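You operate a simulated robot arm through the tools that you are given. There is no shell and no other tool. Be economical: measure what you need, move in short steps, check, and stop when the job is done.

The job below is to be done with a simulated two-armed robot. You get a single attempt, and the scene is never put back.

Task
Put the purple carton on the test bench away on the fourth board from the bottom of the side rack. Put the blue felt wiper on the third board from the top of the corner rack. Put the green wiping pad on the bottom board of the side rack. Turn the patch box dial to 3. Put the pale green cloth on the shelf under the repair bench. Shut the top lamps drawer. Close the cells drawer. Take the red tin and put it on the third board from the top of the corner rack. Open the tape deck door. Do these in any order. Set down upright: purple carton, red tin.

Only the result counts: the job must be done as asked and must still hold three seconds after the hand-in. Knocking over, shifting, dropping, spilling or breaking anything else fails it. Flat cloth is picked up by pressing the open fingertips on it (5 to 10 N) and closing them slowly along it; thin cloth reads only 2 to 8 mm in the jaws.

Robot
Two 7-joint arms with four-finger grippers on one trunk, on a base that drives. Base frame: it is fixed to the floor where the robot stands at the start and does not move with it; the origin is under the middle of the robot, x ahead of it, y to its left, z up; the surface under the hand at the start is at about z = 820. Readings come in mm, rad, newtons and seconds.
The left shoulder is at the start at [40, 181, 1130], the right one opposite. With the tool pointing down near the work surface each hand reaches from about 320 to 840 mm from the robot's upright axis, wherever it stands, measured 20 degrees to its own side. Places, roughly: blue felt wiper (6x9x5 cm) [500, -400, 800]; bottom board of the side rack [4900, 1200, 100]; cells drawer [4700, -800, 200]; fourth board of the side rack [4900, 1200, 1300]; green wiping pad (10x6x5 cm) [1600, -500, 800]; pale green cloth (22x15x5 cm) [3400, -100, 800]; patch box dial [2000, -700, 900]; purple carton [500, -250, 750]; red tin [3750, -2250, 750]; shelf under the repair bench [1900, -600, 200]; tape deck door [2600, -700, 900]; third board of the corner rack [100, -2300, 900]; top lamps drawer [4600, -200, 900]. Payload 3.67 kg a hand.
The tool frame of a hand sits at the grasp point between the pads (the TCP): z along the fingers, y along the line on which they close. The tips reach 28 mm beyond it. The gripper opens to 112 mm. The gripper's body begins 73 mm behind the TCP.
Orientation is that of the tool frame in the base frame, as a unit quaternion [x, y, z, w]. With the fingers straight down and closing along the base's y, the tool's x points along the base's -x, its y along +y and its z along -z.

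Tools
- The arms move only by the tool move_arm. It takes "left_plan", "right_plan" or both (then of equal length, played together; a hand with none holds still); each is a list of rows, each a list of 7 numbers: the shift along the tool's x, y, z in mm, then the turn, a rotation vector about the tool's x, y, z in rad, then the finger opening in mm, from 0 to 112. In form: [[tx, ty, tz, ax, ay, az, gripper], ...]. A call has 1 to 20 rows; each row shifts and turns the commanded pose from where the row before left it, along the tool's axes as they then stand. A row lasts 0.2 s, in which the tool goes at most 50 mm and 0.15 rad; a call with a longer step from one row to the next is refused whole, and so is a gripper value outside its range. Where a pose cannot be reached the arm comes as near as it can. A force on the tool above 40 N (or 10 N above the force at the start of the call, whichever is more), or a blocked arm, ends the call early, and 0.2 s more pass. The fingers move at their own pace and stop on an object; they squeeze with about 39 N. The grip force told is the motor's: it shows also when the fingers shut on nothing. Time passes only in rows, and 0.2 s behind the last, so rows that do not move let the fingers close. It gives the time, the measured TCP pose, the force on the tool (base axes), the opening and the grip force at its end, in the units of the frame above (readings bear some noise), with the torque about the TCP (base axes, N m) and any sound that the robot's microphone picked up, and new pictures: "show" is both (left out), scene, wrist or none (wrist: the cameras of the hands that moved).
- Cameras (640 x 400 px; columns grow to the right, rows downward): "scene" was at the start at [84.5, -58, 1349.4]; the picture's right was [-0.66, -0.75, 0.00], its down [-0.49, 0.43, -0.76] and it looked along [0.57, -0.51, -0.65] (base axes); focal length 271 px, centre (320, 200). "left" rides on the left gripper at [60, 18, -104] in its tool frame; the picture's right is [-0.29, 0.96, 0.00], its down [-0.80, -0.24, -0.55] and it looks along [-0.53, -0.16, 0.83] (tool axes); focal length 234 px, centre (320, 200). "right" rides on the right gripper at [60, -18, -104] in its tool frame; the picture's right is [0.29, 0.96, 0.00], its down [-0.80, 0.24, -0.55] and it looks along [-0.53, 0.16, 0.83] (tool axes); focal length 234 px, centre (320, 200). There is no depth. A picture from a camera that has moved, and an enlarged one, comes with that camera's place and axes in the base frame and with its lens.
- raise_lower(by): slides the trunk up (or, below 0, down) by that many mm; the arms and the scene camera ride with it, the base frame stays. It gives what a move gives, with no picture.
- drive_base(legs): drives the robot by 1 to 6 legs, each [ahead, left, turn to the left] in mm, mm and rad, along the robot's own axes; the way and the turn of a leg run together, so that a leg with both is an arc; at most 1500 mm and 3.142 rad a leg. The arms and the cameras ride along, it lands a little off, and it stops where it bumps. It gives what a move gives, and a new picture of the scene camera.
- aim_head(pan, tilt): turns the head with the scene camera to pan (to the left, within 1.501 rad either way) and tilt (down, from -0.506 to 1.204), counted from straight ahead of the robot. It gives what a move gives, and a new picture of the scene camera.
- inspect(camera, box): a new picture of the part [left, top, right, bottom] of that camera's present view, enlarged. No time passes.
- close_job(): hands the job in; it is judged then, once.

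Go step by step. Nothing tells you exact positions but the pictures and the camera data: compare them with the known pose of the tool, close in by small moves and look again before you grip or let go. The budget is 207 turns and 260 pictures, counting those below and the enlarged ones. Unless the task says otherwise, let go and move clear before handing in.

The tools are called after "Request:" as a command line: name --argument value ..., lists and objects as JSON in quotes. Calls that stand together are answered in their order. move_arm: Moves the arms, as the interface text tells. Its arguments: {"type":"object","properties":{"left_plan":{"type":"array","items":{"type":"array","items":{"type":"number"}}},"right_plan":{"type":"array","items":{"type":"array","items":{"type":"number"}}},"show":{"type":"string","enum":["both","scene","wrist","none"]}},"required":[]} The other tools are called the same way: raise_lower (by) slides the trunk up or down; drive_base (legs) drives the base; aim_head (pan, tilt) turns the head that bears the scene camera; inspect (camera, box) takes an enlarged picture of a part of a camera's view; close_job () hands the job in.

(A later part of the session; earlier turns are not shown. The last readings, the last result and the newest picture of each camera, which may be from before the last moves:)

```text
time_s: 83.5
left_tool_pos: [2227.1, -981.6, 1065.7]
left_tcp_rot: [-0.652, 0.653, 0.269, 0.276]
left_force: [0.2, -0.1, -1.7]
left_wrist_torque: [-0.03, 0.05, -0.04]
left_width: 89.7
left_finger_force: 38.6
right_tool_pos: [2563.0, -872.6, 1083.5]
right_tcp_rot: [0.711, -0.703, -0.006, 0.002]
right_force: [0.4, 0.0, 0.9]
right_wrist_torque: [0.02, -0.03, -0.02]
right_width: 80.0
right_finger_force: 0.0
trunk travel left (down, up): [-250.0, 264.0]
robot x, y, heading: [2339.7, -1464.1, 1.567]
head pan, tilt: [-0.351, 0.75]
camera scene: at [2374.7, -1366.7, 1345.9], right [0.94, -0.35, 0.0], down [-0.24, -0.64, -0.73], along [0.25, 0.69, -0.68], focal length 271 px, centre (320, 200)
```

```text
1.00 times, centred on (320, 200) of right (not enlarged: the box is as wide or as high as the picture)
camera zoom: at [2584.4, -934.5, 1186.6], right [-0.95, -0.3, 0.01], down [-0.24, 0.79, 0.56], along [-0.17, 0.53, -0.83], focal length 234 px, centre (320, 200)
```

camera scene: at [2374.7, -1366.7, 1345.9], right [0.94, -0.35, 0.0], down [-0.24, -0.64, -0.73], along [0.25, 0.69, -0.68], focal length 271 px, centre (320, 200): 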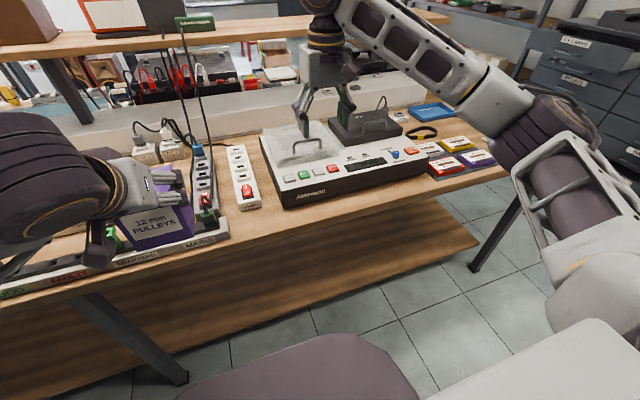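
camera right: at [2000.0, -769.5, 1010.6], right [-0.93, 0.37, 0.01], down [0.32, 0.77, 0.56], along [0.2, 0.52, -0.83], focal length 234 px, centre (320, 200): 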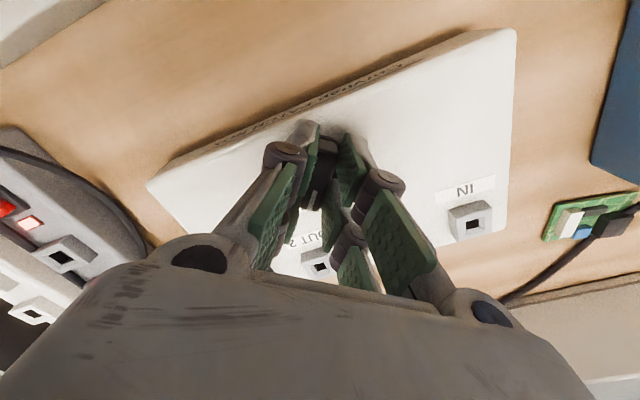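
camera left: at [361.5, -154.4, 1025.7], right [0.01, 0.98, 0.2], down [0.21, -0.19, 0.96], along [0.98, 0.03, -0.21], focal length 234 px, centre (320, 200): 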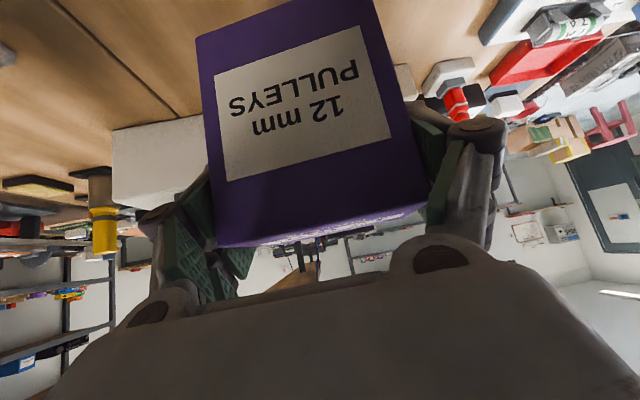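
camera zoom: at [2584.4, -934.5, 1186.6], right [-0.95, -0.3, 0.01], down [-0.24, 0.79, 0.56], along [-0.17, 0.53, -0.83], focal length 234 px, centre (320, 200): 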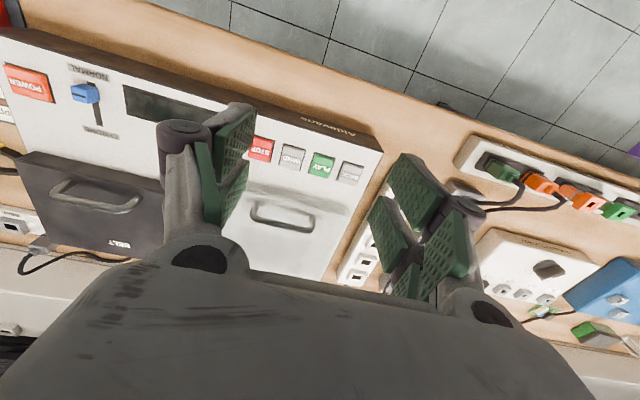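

The clear door at the left of the deck has a handle at about (2572,-720,938), 82 mm long, hinged at its back. I'll grip the handle's two ends, so I move above it with the gripper wide open.

Request:
move_arm --right_plan '[[-38, -2.2, 20, 0, 0, 0, 112], [-38, -2.2, 20, 0, 0, 0, 112], [-38, -2.2, 20, 0, 0, 0, 112], [-38, -2.2, 20, 0, 0, 0, 112]]'

```text
time_s: 84.5
left_tool_pos: [2226.3, -981.4, 1063.3]
left_tcp_rot: [-0.652, 0.652, 0.27, 0.276]
left_force: [-0.4, 0.2, -2.4]
left_wrist_torque: [-0.04, 0.01, -0.05]
left_width: 89.8
left_finger_force: 39.2
right_tool_pos: [2569.3, -719.4, 1002.7]
right_tcp_rot: [0.712, -0.702, -0.005, 0.002]
right_force: [0.3, 0.0, -1.1]
right_wrist_torque: [-0.04, 0.02, 0.02]
right_width: 112.0
right_finger_force: 0.0
trunk travel left (down, up): [-250.0, 264.0]
robot x, y, heading: [2343.9, -1465.2, 1.567]
head pan, tilt: [-0.351, 0.75]
camera scene: at [2373.6, -1365.3, 1345.7], right [0.94, -0.35, 0.0], down [-0.24, -0.64, -0.73], along [0.25, 0.68, -0.68], focal length 271 px, centre (320, 200)
camera right: at [2589.9, -780.3, 1106.6], right [-0.95, -0.3, 0.01], down [-0.24, 0.79, 0.56], along [-0.17, 0.53, -0.83], focal length 234 px, centre (320, 200)
```

scene: 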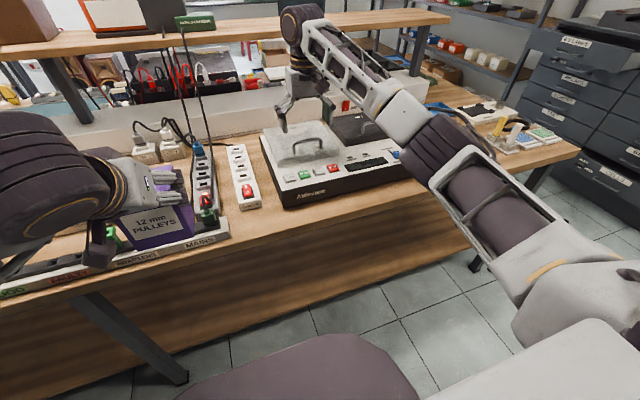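
right: 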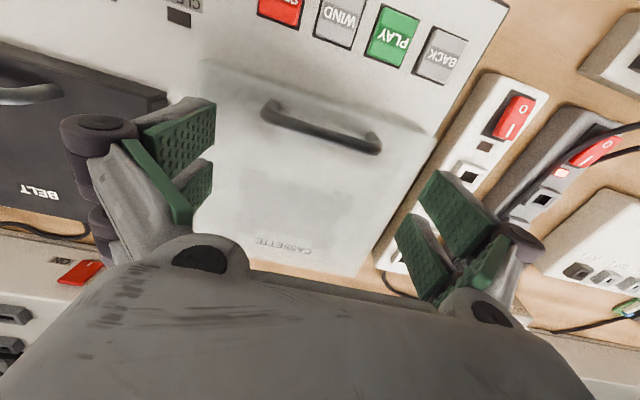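

It is labelled CASSETTE, handle centre ≈(2571,-731). I correct 11 mm back and descend part way.

Request:
move_arm --right_plan '[[11, 0, 15, 0, 0, 0, 112], [0, -1, 15, 0, 0, 0, 112], [0, 0, 15, 0, 0, 0, 112]]' --show "wrist"

Request:
inspect --camera "scene" --box '[244, 90, 404, 190]'

```text
time_s: 85.3
left_tool_pos: [2226.9, -983.7, 1064.2]
left_tcp_rot: [-0.651, 0.653, 0.269, 0.276]
left_force: [0.1, 0.0, -2.6]
left_wrist_torque: [-0.03, -0.01, 0.02]
left_width: 89.9
left_finger_force: 39.6
right_tool_pos: [2570.6, -731.3, 958.2]
right_tcp_rot: [0.711, -0.703, -0.005, 0.003]
right_force: [0.2, 0.2, 0.0]
right_wrist_torque: [-0.02, 0.02, 0.02]
right_width: 111.8
right_finger_force: 0.1
trunk travel left (down, up): [-250.0, 264.0]
robot x, y, heading: [2346.8, -1464.3, 1.569]
head pan, tilt: [-0.351, 0.75]
camera right: at [2590.4, -792.6, 1061.4], right [-0.95, -0.3, 0.01], down [-0.24, 0.79, 0.56], along [-0.17, 0.53, -0.83], focal length 234 px, centre (320, 200)
```

right: 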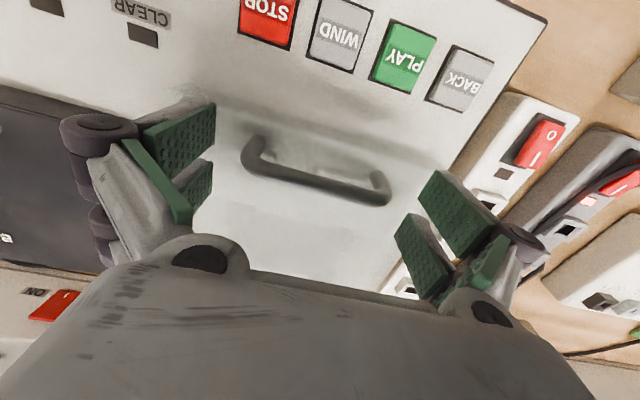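

```text
4.00 times, centred on (324, 140) of scene
camera zoom: at [2374.9, -1366.5, 1345.8], right [0.94, -0.35, 0.0], down [-0.24, -0.64, -0.73], along [0.25, 0.69, -0.68], focal length 1084 px, centre (304, 440)
```

zoom: 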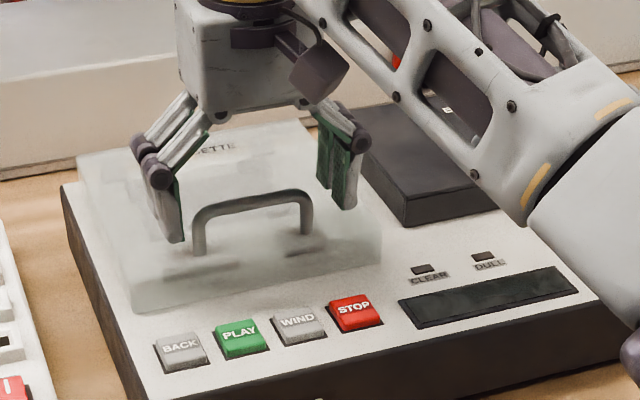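

The fingers straddle the handle. I lower 20 mm more and close on its ends.

Request:
move_arm --right_plan '[[0, 0, 10, 0, 0, 0, 112], [0, 0, 10, 0, 0, 0, 112], [0, 0, 0, 0, 0, 0, 100], [0, 0, 0, 0, 0, 0, 90], [0, 0, 0, 0, 0, 0, 80], [0, 0, 0, 0, 0, 0, 70], [0, 0, 0, 0, 0, 0, 70]]' --show "wrist"

```text
time_s: 86.9
left_tool_pos: [2227.0, -983.3, 1066.0]
left_tcp_rot: [-0.652, 0.652, 0.27, 0.277]
left_force: [0.2, -0.5, -1.9]
left_wrist_torque: [0.0, 0.01, -0.02]
left_width: 89.7
left_finger_force: 39.3
right_tool_pos: [2570.9, -731.3, 942.0]
right_tcp_rot: [0.709, -0.705, -0.006, 0.0]
right_force: [4.1, 13.0, 27.3]
right_wrist_torque: [-0.09, -1.02, -3.8]
right_width: 80.3
right_finger_force: 44.5
trunk travel left (down, up): [-250.0, 264.0]
robot x, y, heading: [2341.2, -1459.9, 1.571]
head pan, tilt: [-0.351, 0.75]
camera right: at [2590.8, -793.5, 1045.1], right [-0.96, -0.29, 0.01], down [-0.24, 0.79, 0.56], along [-0.17, 0.54, -0.83], focal length 234 px, centre (320, 200)
```

right: 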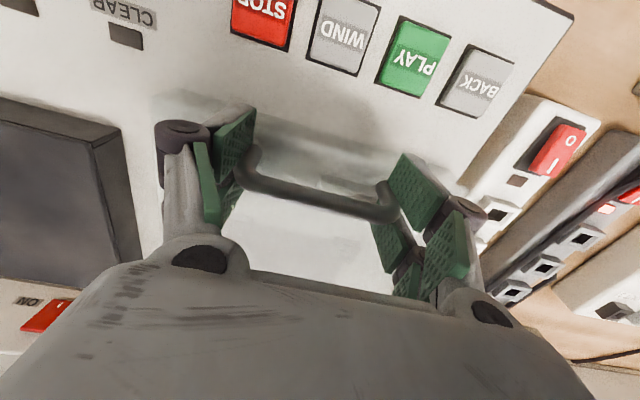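

The handle is gripped at 80 mm. I swing the door up along its hinge arc, first about 40°.

Request:
move_arm --right_plan '[[-1, 0, -4, 0, -0.02, 0, 70], [-3.5, 0, -14, 0, -0.065, 0, 70], [-3.5, 0, -14, 0, -0.065, 0, 70], [-7.2, 0, -27, 0, -0.13, 0, 70], [-7.2, 0, -27, 0, -0.13, 0, 70], [-7.2, 0, -27, 0, -0.13, 0, 70], [-7.2, 0, -27, 0, -0.13, 0, 70]]'

```text
time_s: 87.6
left_tool_pos: [2226.2, -980.5, 1062.7]
left_tcp_rot: [-0.652, 0.653, 0.269, 0.275]
left_force: [0.6, -0.8, -1.1]
left_wrist_torque: [-0.02, -0.02, 0.0]
left_width: 89.8
left_finger_force: 38.6
right_tool_pos: [2570.4, -732.0, 942.5]
right_tcp_rot: [0.707, -0.707, -0.025, -0.02]
right_force: [-0.1, 19.0, -2.5]
right_wrist_torque: [-5.19, -0.43, -0.7]
right_width: 79.7
right_finger_force: 44.5
trunk travel left (down, up): [-250.0, 264.0]
robot x, y, heading: [2343.5, -1466.0, 1.569]
head pan, tilt: [-0.351, 0.75]
stopped in row 3 (right hand): the force on the tool passed its limit at 51 N (the readings are from after the stop); the commanded pose is now the measured one
camera scene: at [2374.1, -1363.4, 1345.6], right [0.94, -0.35, 0.0], down [-0.24, -0.64, -0.73], along [0.25, 0.68, -0.68], focal length 271 px, centre (320, 200)
camera right: at [2590.0, -799.7, 1042.2], right [-0.96, -0.29, -0.01], down [-0.24, 0.76, 0.6], along [-0.16, 0.58, -0.8], focal length 234 px, centre (320, 200)
```

scene: 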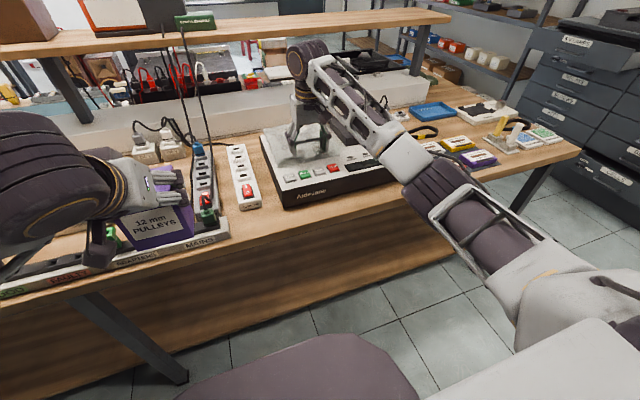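
right: 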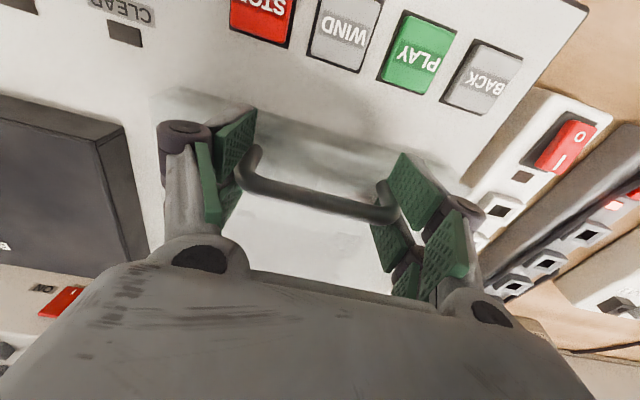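

The door resisted the combined turn. I test with a straight gentle lift without rotation.

Request:
move_arm --right_plan '[[0, 0, -4, 0, 0, 0, 70], [0, 0, -4, 0, 0, 0, 70], [0, 0, -4, 0, 0, 0, 70]]' --show "wrist"

```text
time_s: 88.3
left_tool_pos: [2226.0, -978.1, 1062.3]
left_tcp_rot: [-0.653, 0.653, 0.269, 0.274]
left_force: [0.0, 0.2, -1.6]
left_wrist_torque: [-0.02, 0.0, -0.02]
left_width: 89.8
left_finger_force: 38.6
right_tool_pos: [2571.0, -731.9, 943.4]
right_tcp_rot: [-0.706, 0.707, 0.019, 0.017]
right_force: [-0.6, 26.6, -14.7]
right_wrist_torque: [-2.8, 0.05, 0.03]
right_width: 79.9
right_finger_force: 45.0
trunk travel left (down, up): [-250.0, 264.0]
robot x, y, heading: [2343.8, -1465.9, 1.568]
head pan, tilt: [-0.351, 0.75]
stopped in row 3 (right hand): the force on the tool passed its limit at 42 N (the readings are from after the stop); the commanded pose is now the measured one
camera right: at [2589.8, -798.2, 1044.1], right [-0.96, -0.29, -0.01], down [-0.24, 0.77, 0.6], along [-0.16, 0.57, -0.8], focal length 234 px, centre (320, 200)
```

right: 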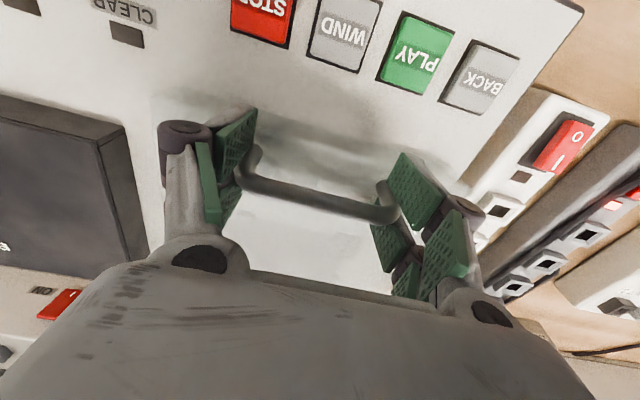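

The reaction pushes the hand forward (+y), so the free path leans that way. I try a small compliant motion up-and-forward with some pitch.

Request:
move_arm --right_plan '[[-3, 0, -2, 0, -0.03, 0, 70], [-3, 0, -3, 0, -0.03, 0, 70], [-3, 0, -4, 0, -0.03, 0, 70], [-3, 0, -4, 0, -0.03, 0, 70]]' --show "none"

```text
time_s: 89.1
left_tool_pos: [2226.3, -978.9, 1063.0]
left_tcp_rot: [0.653, -0.653, -0.269, -0.274]
left_force: [0.6, -1.2, -1.9]
left_wrist_torque: [-0.03, 0.0, 0.0]
left_width: 89.6
left_finger_force: 38.9
right_tool_pos: [2571.8, -732.4, 941.6]
right_tcp_rot: [-0.705, 0.708, 0.031, 0.029]
right_force: [0.9, 29.8, 3.9]
right_wrist_torque: [-9.56, 0.02, 0.36]
right_width: 79.5
right_finger_force: 45.6
trunk travel left (down, up): [-250.0, 264.0]
robot x, y, heading: [2340.4, -1463.6, 1.569]
head pan, tilt: [-0.351, 0.75]
stopped in row 3 (right hand): the force on the tool passed its limit at 42 N (the readings are from after the stop); the commanded pose is now the measured one
```

I see: an upward-swinging lid makes its handle tilt away from me, so pitching forward was wrong. I restore the vertical hand and lift along the arc letting the handle pivot in the pads.

Request:
move_arm --right_plan '[[0, 0, 0, 0, 0.085, 0, 70], [-3, 0, -8, 0, 0.02, 0, 70], [-4, 0, -9, 0, 0.03, 0, 70], [-4, 0, -9, 0, 0.03, 0, 70], [-4, 0, -9, 0, 0.03, 0, 70]]' --show "wrist"

```text
time_s: 90.3
left_tool_pos: [2226.9, -983.2, 1062.7]
left_tcp_rot: [-0.652, 0.653, 0.27, 0.275]
left_force: [-0.4, -0.7, -2.6]
left_wrist_torque: [-0.03, 0.02, -0.01]
left_width: 89.7
left_finger_force: 38.9
right_tool_pos: [2571.0, -721.2, 975.4]
right_tcp_rot: [-0.705, 0.707, -0.04, -0.041]
right_force: [-3.9, -14.8, -26.9]
right_wrist_torque: [-5.35, -0.62, 0.12]
right_width: 67.8
right_finger_force: 0.2
trunk travel left (down, up): [-250.0, 264.0]
robot x, y, heading: [2347.1, -1465.9, 1.565]
head pan, tilt: [-0.351, 0.75]
camera right: at [2589.6, -769.9, 1084.9], right [-0.96, -0.28, 0.03], down [-0.24, 0.86, 0.46], along [-0.16, 0.43, -0.89], focal length 234 px, centre (320, 200)
```

right: 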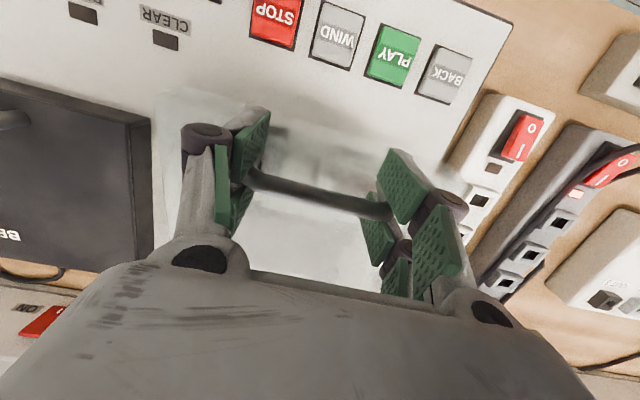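

The fingers have slid toward the tips but the load suggests the handle is still hooked. I check from the scene camera.

Request:
inspect --camera "scene" --box '[244, 90, 404, 190]'

```text
4.00 times, centred on (324, 140) of scene
camera zoom: at [2374.6, -1366.1, 1345.5], right [0.94, -0.35, 0.0], down [-0.24, -0.64, -0.73], along [0.25, 0.68, -0.68], focal length 1084 px, centre (304, 440)
```

zoom: 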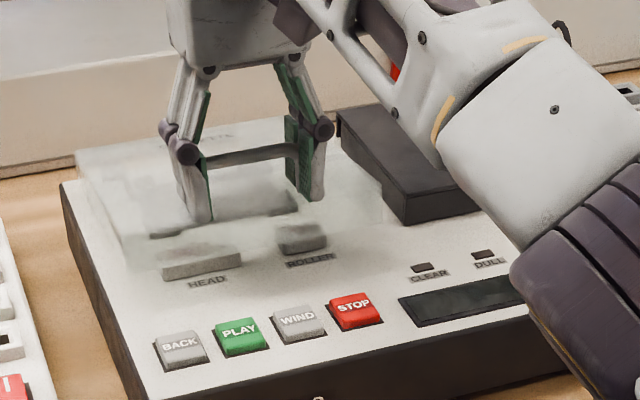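

The door is rising (HEAD and ROLLER are visible). I keep squeezing and continue along the arc.

Request:
move_arm --right_plan '[[-5, 0, -10, 0, 0.04, 0, 55], [-6, 0, -10, 0, 0.04, 0, 55], [-7, 0, -10, 0, 0.04, 0, 55], [-8, 0, -10, 0, 0.04, 0, 55], [-9, 0, -9, 0, 0.04, 0, 55]]'

```text
time_s: 91.0
left_tool_pos: [2226.1, -982.6, 1063.0]
left_tcp_rot: [0.653, -0.653, -0.269, -0.274]
left_force: [0.2, -0.6, -1.3]
left_wrist_torque: [0.01, 0.02, -0.01]
left_width: 89.7
left_finger_force: 39.6
right_tool_pos: [2571.6, -717.1, 983.3]
right_tcp_rot: [-0.703, 0.705, -0.065, -0.066]
right_force: [1.0, 15.9, -22.9]
right_wrist_torque: [-2.23, 0.12, 0.54]
right_width: 66.0
right_finger_force: 44.7
right hand out of reach, approached as far as the arm can: row 2, 3
trunk travel left (down, up): [-250.0, 264.0]
robot x, y, heading: [2344.3, -1464.1, 1.568]
head pan, tilt: [-0.351, 0.75]
stopped in row 3 (right hand): the force on the tool passed its limit at 43 N (the readings are from after the stop); the commanded pose is now the measured one
camera scene: at [2374.6, -1364.9, 1345.6], right [0.94, -0.35, 0.0], down [-0.24, -0.64, -0.73], along [0.25, 0.68, -0.68], focal length 271 px, centre (320, 200)
camera right: at [2589.9, -757.8, 1096.4], right [-0.96, -0.28, 0.05], down [-0.24, 0.89, 0.4], along [-0.16, 0.37, -0.92], focal length 234 px, centre (320, 200)
```

scene: 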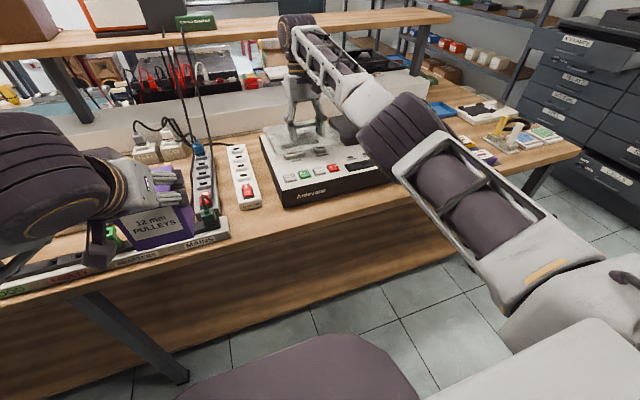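
right: 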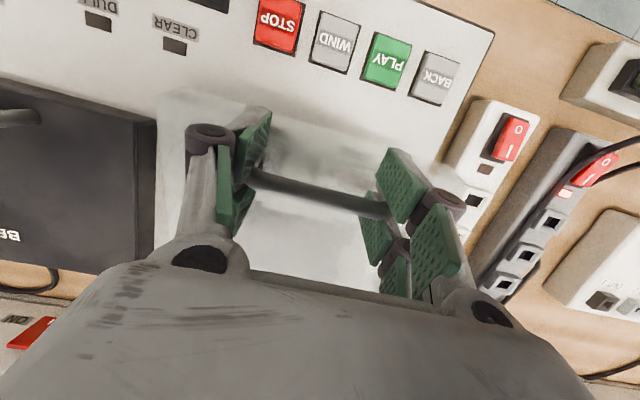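

The arm is at its reach limit. I release carefully, rise, and drive 130 mm closer, watching whether the door stays up.

Request:
move_arm --right_plan '[[0, 0, 0, 0, 0, 0, 80], [0, 0, 0, 0, 0, 0, 112], [0, 0, 0, 0, 0, 0, 112], [0, 0, -20, 0, -0.06, 0, 112], [0, 0, -30, 0, -0.07, 0, 112], [20, 0, -30, 0, 0, 0, 112], [40, 0, -20, 0, 0, 0, 112], [40, 0, 0, 0, 0, 0, 112], [40, 0, 0, 0, 0, 0, 112]]' --show "none"

Request:
drive_base --legs '[[130, 0, 0]]'

Request:
inspect --camera "right" --box '[0, 0, 640, 400]'

```text
time_s: 91.9
left_tool_pos: [2225.1, -980.1, 1064.2]
left_tcp_rot: [0.654, -0.652, -0.269, -0.274]
left_force: [0.3, 0.2, -1.4]
left_wrist_torque: [-0.02, -0.03, 0.0]
left_width: 89.7
left_finger_force: 38.5
right_tool_pos: [2570.4, -716.9, 983.6]
right_tcp_rot: [-0.703, 0.705, -0.064, -0.065]
right_force: [-1.1, 16.6, -23.9]
right_wrist_torque: [-2.33, -0.1, 0.46]
right_width: 69.8
right_finger_force: 0.0
trunk travel left (down, up): [-250.0, 264.0]
robot x, y, heading: [2346.0, -1466.0, 1.567]
head pan, tilt: [-0.351, 0.75]
stopped in row 4 (right hand): the force on the tool passed its limit at 45 N (the readings are from after the stop); the commanded pose is now the measured one
```

```text
time_s: 92.7
left_tool_pos: [2224.9, -969.4, 1063.4]
left_tcp_rot: [-0.653, 0.653, 0.27, 0.274]
left_force: [0.5, 0.3, -2.4]
left_wrist_torque: [-0.02, 0.0, -0.04]
left_width: 89.7
left_finger_force: 39.2
right_tool_pos: [2571.2, -715.5, 985.8]
right_tcp_rot: [-0.702, 0.704, -0.078, -0.077]
right_force: [-2.5, -14.3, -2.6]
right_wrist_torque: [-1.65, -0.72, 0.53]
right_width: 76.7
right_finger_force: 0.0
trunk travel left (down, up): [-250.0, 264.0]
robot x, y, heading: [2341.9, -1448.5, 1.571]
head pan, tilt: [-0.351, 0.75]
stopped in leg 1: the force on the tool passed its limit at 60 N (the readings are from after the stop); the commanded pose is now the measured one
camera scene: at [2373.6, -1354.2, 1346.0], right [0.94, -0.35, 0.0], down [-0.24, -0.64, -0.73], along [0.25, 0.69, -0.68], focal length 271 px, centre (320, 200)
```

scene: 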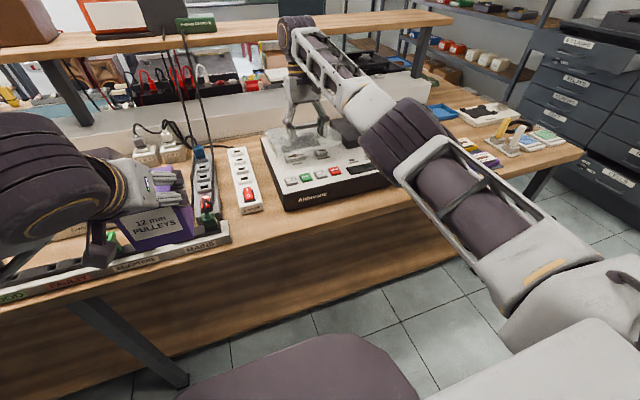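

```text
1.00 times, centred on (320, 200) of right (not enlarged: the box is as wide or as high as the picture)
camera zoom: at [2588.0, -752.0, 1099.4], right [-0.96, -0.28, 0.06], down [-0.24, 0.9, 0.37], along [-0.16, 0.34, -0.93], focal length 234 px, centre (320, 200)
```

zoom: 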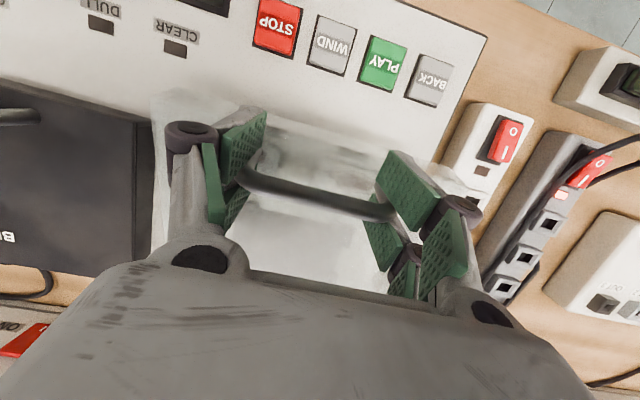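

The fingers had not fully opened. I command only opening and check.

Request:
move_arm --right_plan '[[0, 0, 0, 0, 0, 0, 112], [0, 0, 0, 0, 0, 0, 112], [0, 0, 0, 0, 0, 0, 112], [0, 0, 0, 0, 0, 0, 112]]' --show "wrist"

Request:
inspect --camera "scene" --box '[250, 80, 378, 160]'

```text
time_s: 93.7
left_tool_pos: [2225.1, -970.1, 1064.2]
left_tcp_rot: [0.653, -0.652, -0.27, -0.275]
left_force: [0.0, -0.5, -2.0]
left_wrist_torque: [-0.04, 0.0, -0.02]
left_width: 89.6
left_finger_force: 39.3
right_tool_pos: [2569.4, -714.8, 985.7]
right_tcp_rot: [-0.702, 0.704, -0.077, -0.075]
right_force: [-5.7, -19.0, -3.4]
right_wrist_torque: [-2.18, -1.04, 0.48]
right_width: 79.6
right_finger_force: 0.0
trunk travel left (down, up): [-250.0, 264.0]
robot x, y, heading: [2346.0, -1450.3, 1.569]
head pan, tilt: [-0.351, 0.75]
camera right: at [2587.3, -751.8, 1100.5], right [-0.96, -0.28, 0.06], down [-0.24, 0.9, 0.37], along [-0.16, 0.34, -0.93], focal length 234 px, centre (320, 200)
```

right: 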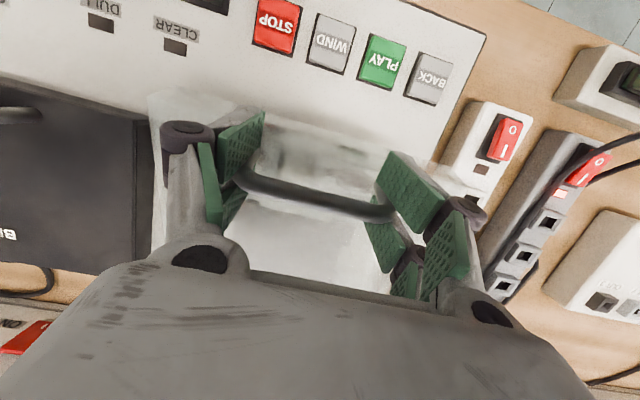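

```text
5.00 times, centred on (314, 120) of scene
camera zoom: at [2373.0, -1354.4, 1346.0], right [0.94, -0.35, 0.0], down [-0.24, -0.64, -0.73], along [0.25, 0.69, -0.68], focal length 1355 px, centre (350, 600)
```

zoom: 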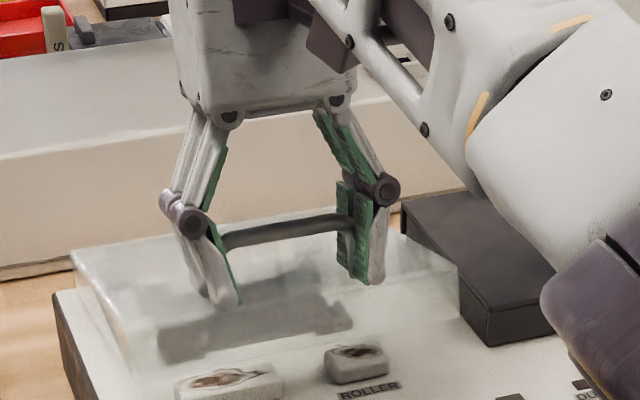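

The fingers open slowly under side load. I relieve the load by yielding slightly toward the robot while opening.

Request:
move_arm --right_plan '[[4, -1, 0, 0, 0, 0, 112], [4, -1, 0, 0, 0, 0, 112], [2, 0, 0, 0, 0, 0, 112], [0, 0, 0, 0, 0, 0, 112], [0, 0, 0, 0, 0, 0, 112]]' --show "wrist"

```text
time_s: 94.7
left_tool_pos: [2224.5, -965.0, 1061.7]
left_tcp_rot: [0.654, -0.653, -0.269, -0.273]
left_force: [0.4, -0.5, -1.6]
left_wrist_torque: [0.01, 0.01, 0.02]
left_width: 89.6
left_finger_force: 38.9
right_tool_pos: [2564.8, -716.8, 982.3]
right_tcp_rot: [0.706, -0.701, 0.073, 0.077]
right_force: [-21.0, 22.3, -22.6]
right_wrist_torque: [-1.78, 1.18, 0.88]
right_width: 88.7
right_finger_force: 0.1
trunk travel left (down, up): [-250.0, 264.0]
robot x, y, heading: [2344.6, -1451.3, 1.574]
head pan, tilt: [-0.351, 0.75]
stopped in row 4 (right hand): the force on the tool passed its limit at 41 N (the readings are from after the stop); the commanded pose is now the measured one
camera right: at [2584.7, -754.2, 1096.1], right [-0.95, -0.29, 0.07], down [-0.24, 0.89, 0.38], along [-0.17, 0.34, -0.92], focal length 234 px, centre (320, 200)
```

right: 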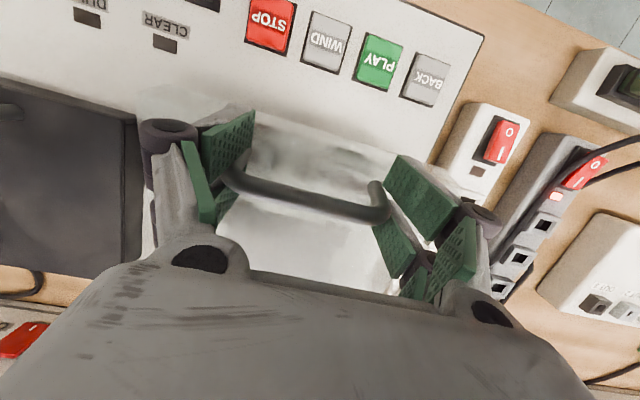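

Opening is now 89 mm, wider than the handle. I back out along the fingers in small steps.

Request:
move_arm --right_plan '[[0, 0, -5, 0, 0, 0, 112], [0, 0, -8, 0, 0, 0, 112], [0, 0, -10, 0, 0, 0, 112], [0, 0, -10, 0, 0, 0, 112]]' --show "wrist"

```text
time_s: 95.2
left_tool_pos: [2222.9, -964.8, 1060.9]
left_tcp_rot: [0.655, -0.651, -0.27, -0.272]
left_force: [0.2, -0.3, -1.6]
left_wrist_torque: [0.01, 0.01, 0.03]
left_width: 89.5
left_finger_force: 39.2
right_tool_pos: [2560.0, -715.3, 984.3]
right_tcp_rot: [0.708, -0.698, 0.074, 0.08]
right_force: [-12.0, 20.9, -26.9]
right_wrist_torque: [-2.41, 1.57, 0.95]
right_width: 97.3
right_finger_force: 0.1
trunk travel left (down, up): [-250.0, 264.0]
robot x, y, heading: [2343.1, -1449.3, 1.569]
head pan, tilt: [-0.351, 0.75]
stopped in row 2 (right hand): the force on the tool passed its limit at 51 N (the readings are from after the stop); the commanded pose is now the measured one
camera right: at [2580.0, -751.8, 1097.6], right [-0.95, -0.29, 0.07], down [-0.25, 0.9, 0.37], along [-0.17, 0.33, -0.93], focal length 234 px, centre (320, 200)
```

right: 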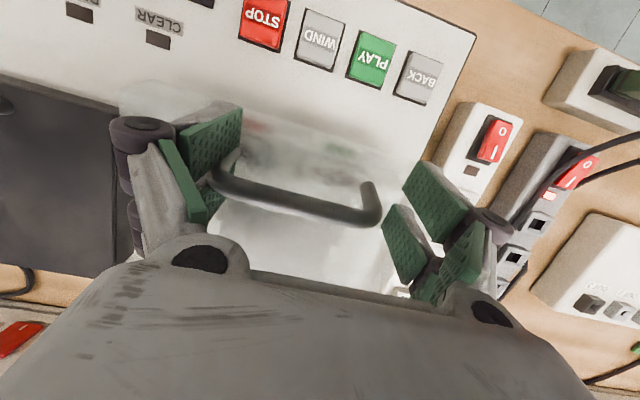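

The handle's right end seems caught in the notch between two finger pads. I go down a little and shift outward (+x) to free it.

Request:
move_arm --right_plan '[[-2, 0, 4, 0, 0, 0, 112], [-2, 0, 4, 0, 0, 0, 112], [0, -4, 3, 0, 0, 0, 112], [0, -5, 0, 0, 0, 0, 112]]' --show "wrist"

```text
time_s: 96.2
left_tool_pos: [2218.2, -966.4, 1062.8]
left_tcp_rot: [0.656, -0.65, -0.27, -0.274]
left_force: [0.8, -0.2, -1.5]
left_wrist_torque: [-0.02, -0.02, 0.0]
left_width: 89.9
left_finger_force: 39.4
right_tool_pos: [2562.4, -717.5, 980.7]
right_tcp_rot: [0.709, -0.697, 0.074, 0.078]
right_force: [-37.8, 2.0, -6.2]
right_wrist_torque: [-0.83, -0.27, 0.28]
right_width: 91.1
right_finger_force: 0.1
trunk travel left (down, up): [-250.0, 264.0]
robot x, y, heading: [2344.5, -1449.5, 1.572]
head pan, tilt: [-0.351, 0.75]
camera right: at [2583.5, -754.6, 1094.2], right [-0.95, -0.3, 0.07], down [-0.25, 0.89, 0.37], along [-0.17, 0.34, -0.93], focal length 234 px, centre (320, 200)
```

right: 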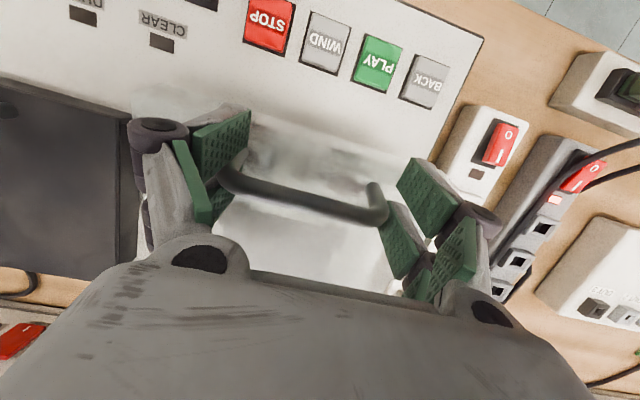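

I over-shifted; now I recentre, go 12 mm deeper onto the handle, and open again.

Request:
move_arm --right_plan '[[0, 5, 3, 0, 0, 0, 112], [0, 0, 5, 0, 0, 0, 112], [0, 0, 5, 0, 0, 0, 112], [0, 0, 0, 0, 0, 0, 112], [0, 0, 0, 0, 0, 0, 112]]' --show "wrist"

Request:
inspect --camera "scene" --box '[262, 80, 374, 150]'

```text
time_s: 97.4
left_tool_pos: [2222.4, -967.2, 1063.6]
left_tcp_rot: [0.654, -0.652, -0.27, -0.274]
left_force: [0.1, 0.0, -2.3]
left_wrist_torque: [-0.04, -0.02, 0.0]
left_width: 89.6
left_finger_force: 38.7
right_tool_pos: [2569.9, -720.3, 966.1]
right_tcp_rot: [0.706, -0.7, 0.073, 0.078]
right_force: [-0.1, -0.4, 0.0]
right_wrist_torque: [0.0, 0.03, -0.03]
right_width: 112.0
right_finger_force: 0.1
trunk travel left (down, up): [-250.0, 264.0]
robot x, y, heading: [2343.8, -1449.2, 1.569]
head pan, tilt: [-0.351, 0.75]
camera right: at [2587.7, -758.2, 1079.9], right [-0.96, -0.29, 0.07], down [-0.24, 0.89, 0.37], along [-0.17, 0.34, -0.93], focal length 234 px, centre (320, 200)
```

right: 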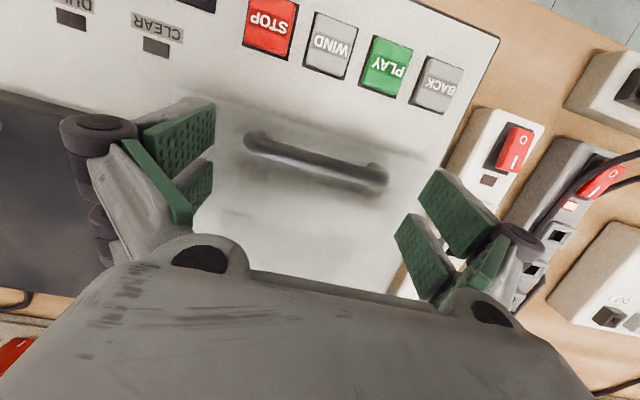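

```text
5.71 times, centred on (318, 115) of scene
camera zoom: at [2372.8, -1351.2, 1345.8], right [0.94, -0.34, 0.0], down [-0.23, -0.64, -0.73], along [0.25, 0.69, -0.68], focal length 1548 px, centre (331, 686)
```

zoom: 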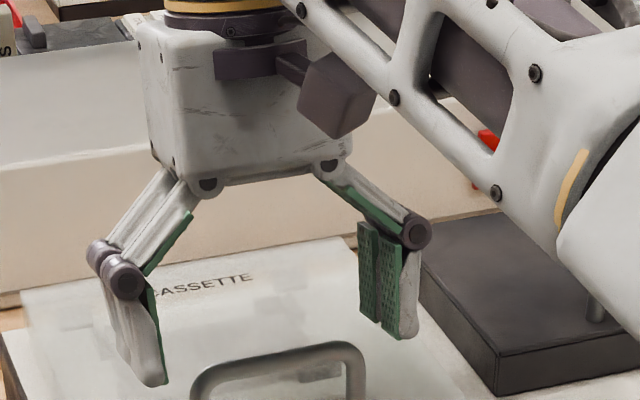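

Free again; the door fell shut, so it must be swung past vertical. I'll instead grip the bar crosswise so it can pivot: rise, drive closer, and yaw the hand 90°.

Request:
move_arm --right_plan '[[0, 0, -30, 0, -0.1, 0, 112], [0, 0, -30, 0, -0.1, 0, 112], [0, 0, -30, 0, 0, 0, 80], [40, 0, -20, 0, 0, 0, 50], [40, 0, 0, 0, 0, 0, 50]]' --show "none"

Request:
drive_base --legs '[[110, 0, 0]]'

Request:
move_arm --right_plan '[[0, 0, 0, 0, 0, -0.143, 50], [0, 0, 0, 0, 0, -0.143, 50], [0, 0, 0, 0, 0, -0.143, 50], [0, 0, 0, 0, 0, -0.143, 50], [0, 0, 0, 0, 0, -0.143, 50], [0, 0, 0, 0, 0, -0.143, 50], [0, 0, 0, 0, 0, -0.143, 50], [0, 0, 0, 0, 0, -0.143, 50], [0, 0, 0, 0, 0, -0.143, 50], [0, 0, 0, 0, 0, -0.143, 50], [0, 0, 0, 0, 0, -0.143, 50]]'

```text
time_s: 98.6
left_tool_pos: [2223.3, -968.5, 1064.8]
left_tcp_rot: [0.654, -0.651, -0.27, -0.273]
left_force: [0.0, -0.5, -1.9]
left_wrist_torque: [-0.05, 0.01, 0.04]
left_width: 89.6
left_finger_force: 39.4
right_tool_pos: [2570.1, -793.8, 1074.6]
right_tcp_rot: [0.71, -0.704, 0.002, 0.008]
right_force: [-0.1, -0.5, 0.7]
right_wrist_torque: [0.03, -0.02, 0.0]
right_width: 49.7
right_finger_force: 0.2
trunk travel left (down, up): [-250.0, 264.0]
robot x, y, heading: [2342.6, -1449.5, 1.571]
head pan, tilt: [-0.351, 0.75]
```

```text
time_s: 99.8
left_tool_pos: [2223.1, -856.5, 1063.3]
left_tcp_rot: [0.655, -0.651, -0.27, -0.274]
left_force: [-0.1, 0.6, -2.2]
left_wrist_torque: [0.01, 0.01, 0.01]
left_width: 89.8
left_finger_force: 39.1
right_tool_pos: [2570.7, -680.4, 1073.7]
right_tcp_rot: [0.71, -0.704, 0.002, 0.008]
right_force: [1.1, 0.2, -0.5]
right_wrist_torque: [-0.02, 0.02, -0.01]
right_width: 49.8
right_finger_force: 0.0
trunk travel left (down, up): [-250.0, 264.0]
robot x, y, heading: [2345.7, -1332.4, 1.57]
head pan, tilt: [-0.351, 0.75]
camera scene: at [2372.6, -1239.9, 1345.8], right [0.94, -0.34, 0.0], down [-0.23, -0.64, -0.73], along [0.25, 0.69, -0.68], focal length 271 px, centre (320, 200)
```

scene: 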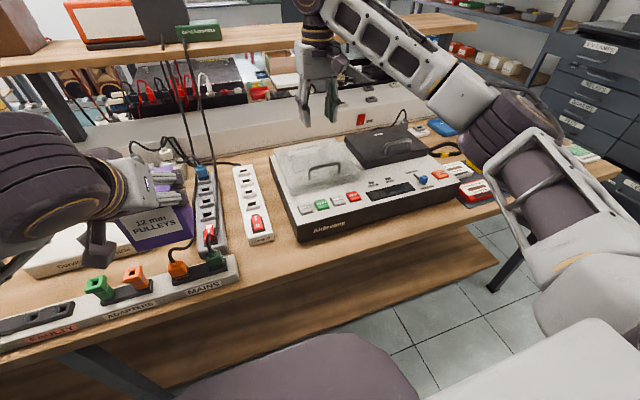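

```text
time_s: 102.2
left_tool_pos: [2224.0, -856.9, 1063.6]
left_tcp_rot: [0.654, -0.651, -0.272, -0.274]
left_force: [-0.2, -0.5, -2.3]
left_wrist_torque: [0.01, 0.03, 0.0]
left_width: 89.7
left_finger_force: 39.1
right_tool_pos: [2570.9, -681.1, 1073.9]
right_tcp_rot: [1.0, 0.007, -0.003, 0.007]
right_force: [0.3, 0.4, 0.0]
right_wrist_torque: [0.01, 0.03, -0.03]
right_width: 50.0
right_finger_force: 0.1
trunk travel left (down, up): [-250.0, 264.0]
robot x, y, heading: [2342.1, -1339.6, 1.57]
head pan, tilt: [-0.351, 0.75]
camera scene: at [2372.7, -1240.4, 1345.8], right [0.94, -0.34, 0.0], down [-0.23, -0.64, -0.73], along [0.25, 0.69, -0.68], focal length 271 px, centre (320, 200)
camera right: at [2630.5, -662.1, 1176.6], right [0.3, -0.95, 0.01], down [-0.79, -0.24, 0.56], along [-0.53, -0.18, -0.83], focal length 234 px, centre (320, 200)
```

scene: 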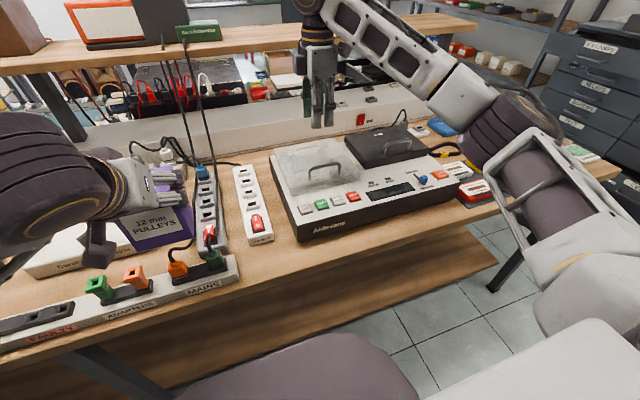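
right: 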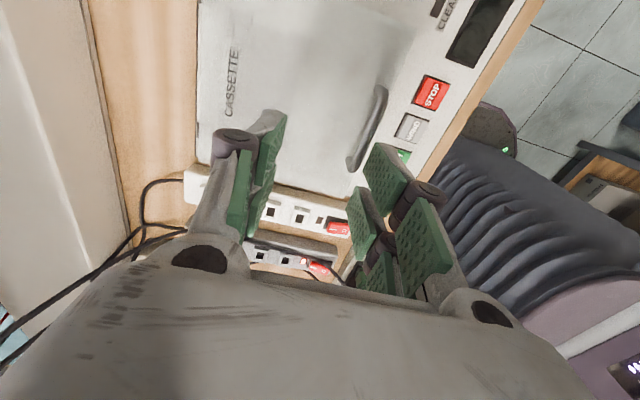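

Yaw works. Bar centre is (2574,-734). I move over it.

Request:
move_arm --right_plan '[[1, 18, 25, 0, 0, 0, 50], [1, 18, 25, 0, 0, 0, 50], [1, 17, 25, 0, 0, 0, 50]]' --show "wrist"

```text
time_s: 103.0
left_tool_pos: [2223.1, -857.2, 1063.7]
left_tcp_rot: [0.654, -0.651, -0.271, -0.275]
left_force: [0.3, -0.2, -2.7]
left_wrist_torque: [-0.02, 0.01, 0.0]
left_width: 89.6
left_finger_force: 39.0
right_tool_pos: [2572.8, -736.7, 999.8]
right_tcp_rot: [1.0, 0.005, -0.003, 0.006]
right_force: [0.2, 0.3, 0.7]
right_wrist_torque: [-0.04, -0.02, -0.03]
right_width: 49.9
right_finger_force: 0.1
trunk travel left (down, up): [-250.0, 264.0]
robot x, y, heading: [2345.0, -1337.5, 1.571]
head pan, tilt: [-0.351, 0.75]
camera right: at [2634.7, -717.3, 1102.4], right [0.3, -0.95, 0.01], down [-0.79, -0.24, 0.56], along [-0.54, -0.17, -0.83], focal length 234 px, centre (320, 200)
```

right: 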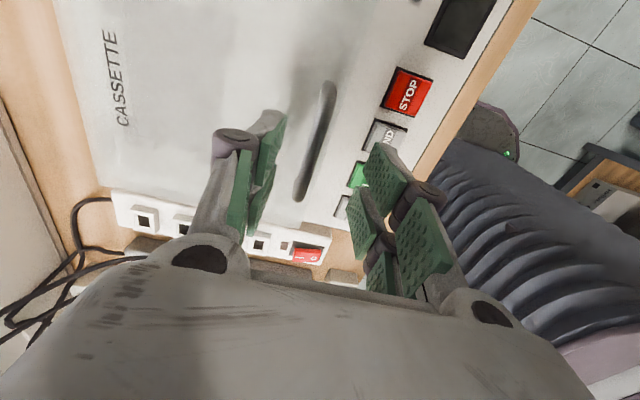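

Aligned. I descend to z≈950 and close on the bar.

Request:
move_arm --right_plan '[[0, -2, 25, 0, 0, 0, 50], [0, 0, 25, 0, 0, 0, 50], [0, 0, 0, 0, 0, 0, 35], [0, 0, 0, 0, 0, 0, 20], [0, 0, 0, 0, 0, 0, 5], [0, 0, 0, 0, 0, 0, 2], [0, 0, 0, 0, 0, 0, 2]]' --show "wrist"

```text
time_s: 104.6
left_tool_pos: [2222.6, -854.9, 1062.0]
left_tcp_rot: [0.654, -0.652, -0.269, -0.273]
left_force: [-0.6, -1.1, -2.3]
left_wrist_torque: [-0.02, 0.03, 0.02]
left_width: 89.3
left_finger_force: 39.6
right_tool_pos: [2572.8, -731.9, 948.5]
right_tcp_rot: [1.0, 0.003, -0.004, 0.006]
right_force: [-1.0, 21.3, 3.6]
right_wrist_torque: [-0.05, 0.18, -0.92]
right_width: 8.3
right_finger_force: 44.7
trunk travel left (down, up): [-250.0, 264.0]
robot x, y, heading: [2342.3, -1338.1, 1.567]
head pan, tilt: [-0.351, 0.75]
camera right: at [2634.0, -712.9, 1051.1], right [0.29, -0.96, 0.01], down [-0.79, -0.24, 0.56], along [-0.54, -0.17, -0.83], focal length 234 px, centre (320, 200)
```

right: 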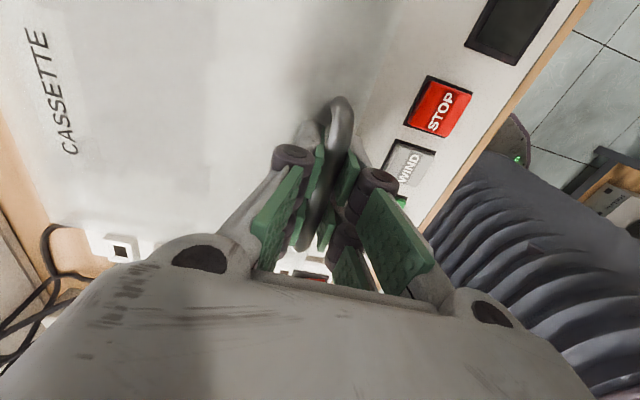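

Bar gripped (8 mm). I swing along the arc, first ~25°.

Request:
move_arm --right_plan '[[0, -4, -13, 0, 0, 0, 2], [0, -4.8, -13.5, 0, 0, 0, 2], [0, -6, -12.7, 0, 0, 0, 2], [0, -6.6, -12.3, 0, 0, 0, 2], [0, -7.8, -11.6, 0, 0, 0, 2], [0, -8.4, -11.1, 0, 0, 0, 2]]' --show "wrist"

```text
time_s: 106.0
left_tool_pos: [2222.4, -852.8, 1062.1]
left_tcp_rot: [0.654, -0.652, -0.268, -0.272]
left_force: [-0.4, 0.4, -1.4]
left_wrist_torque: [-0.01, -0.02, 0.03]
left_width: 89.6
left_finger_force: 38.9
right_tool_pos: [2573.8, -689.7, 1020.9]
right_tcp_rot: [1.0, 0.004, -0.002, 0.008]
right_force: [-6.5, 19.8, -20.8]
right_wrist_torque: [-0.14, -0.93, -1.64]
right_width: 9.1
right_finger_force: 45.0
trunk travel left (down, up): [-250.0, 264.0]
robot x, y, heading: [2344.8, -1340.2, 1.573]
head pan, tilt: [-0.351, 0.75]
camera right: at [2634.0, -671.8, 1123.5], right [0.3, -0.96, 0.02], down [-0.79, -0.24, 0.56], along [-0.53, -0.18, -0.83], focal length 234 px, centre (320, 200)
```

right: 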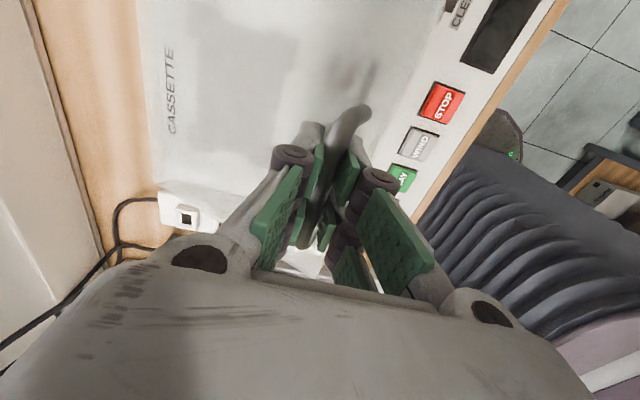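

The door is moving well. The reaction is radial toward the hinge, so I bias slightly inward and continue to ~50°.

Request:
move_arm --right_plan '[[0, -12, -7, 0, 0, 0, 2], [0, -11, -8.5, 0, 0, 0, 2], [0, -11, -8.5, 0, 0, 0, 2], [0, -11.5, -8, 0, 0, 0, 2], [0, -12.3, -6.5, 0, 0, 0, 2], [0, -12.5, -6, 0, 0, 0, 2]]' --show "wrist"

```text
time_s: 107.4
left_tool_pos: [2222.0, -856.2, 1063.7]
left_tcp_rot: [0.654, -0.652, -0.27, -0.274]
left_force: [-0.1, -0.1, -1.7]
left_wrist_torque: [-0.03, -0.01, -0.02]
left_width: 89.6
left_finger_force: 38.9
right_tool_pos: [2574.6, -623.0, 1067.8]
right_tcp_rot: [1.0, 0.004, -0.003, 0.007]
right_force: [-0.8, 0.2, -2.8]
right_wrist_torque: [-0.17, -1.21, -2.07]
right_width: 9.0
right_finger_force: 44.3
trunk travel left (down, up): [-250.0, 264.0]
robot x, y, heading: [2341.5, -1337.6, 1.574]
head pan, tilt: [-0.351, 0.75]
camera right: at [2634.1, -603.8, 1171.0], right [0.3, -0.96, 0.01], down [-0.79, -0.24, 0.56], along [-0.53, -0.18, -0.83], focal length 234 px, centre (320, 200)
```

right: 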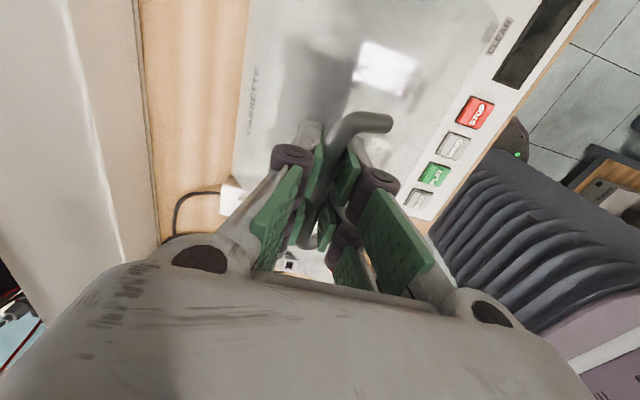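

Low forces. I continue to about 77°.

Request:
move_arm --right_plan '[[0, -13, -5, 0, 0, 0, 2], [0, -13.3, -4.6, 0, 0, 0, 2], [0, -13.6, -3, 0, 0, 0, 2], [0, -13.7, -2.6, 0, 0, 0, 2], [0, -14, -1, 0, 0, 0, 2], [0, -14, -0.5, 0, 0, 0, 2]]'

```text
time_s: 108.8
left_tool_pos: [2222.9, -855.3, 1063.3]
left_tcp_rot: [0.654, -0.652, -0.27, -0.273]
left_force: [0.4, 0.3, -2.4]
left_wrist_torque: [-0.04, 0.01, -0.01]
left_width: 89.9
left_finger_force: 39.2
right_tool_pos: [2573.3, -566.9, 1080.3]
right_tcp_rot: [1.0, 0.004, -0.003, 0.007]
right_force: [-4.5, -0.6, -6.8]
right_wrist_torque: [0.04, 0.14, -2.17]
right_width: 9.1
right_finger_force: 44.7
right hand out of reach, approached as far as the arm can: row 5, 6
trunk travel left (down, up): [-250.0, 264.0]
robot x, y, heading: [2346.9, -1339.0, 1.572]
head pan, tilt: [-0.351, 0.75]
camera scene: at [2371.9, -1239.4, 1345.7], right [0.94, -0.34, 0.0], down [-0.23, -0.64, -0.73], along [0.25, 0.69, -0.68], focal length 271 px, centre (320, 200)
camera right: at [2634.2, -547.6, 1183.5], right [0.3, -0.95, 0.01], down [-0.79, -0.24, 0.56], along [-0.54, -0.18, -0.83], focal length 234 px, centre (320, 200)
```

scene: 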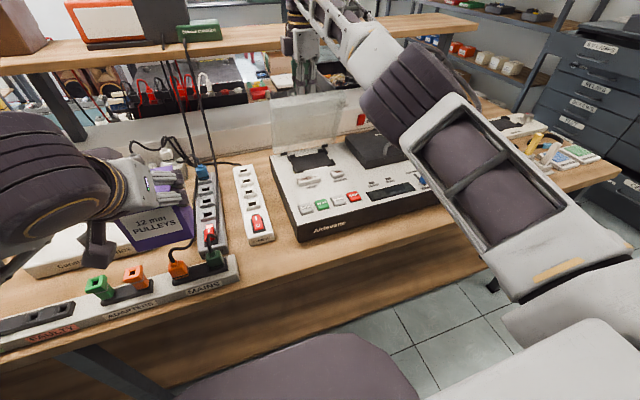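
right: 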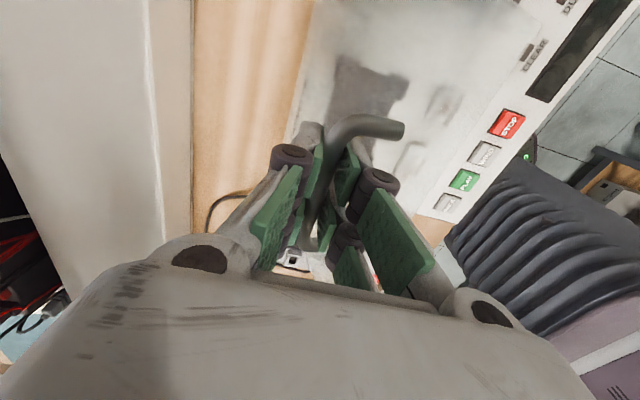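

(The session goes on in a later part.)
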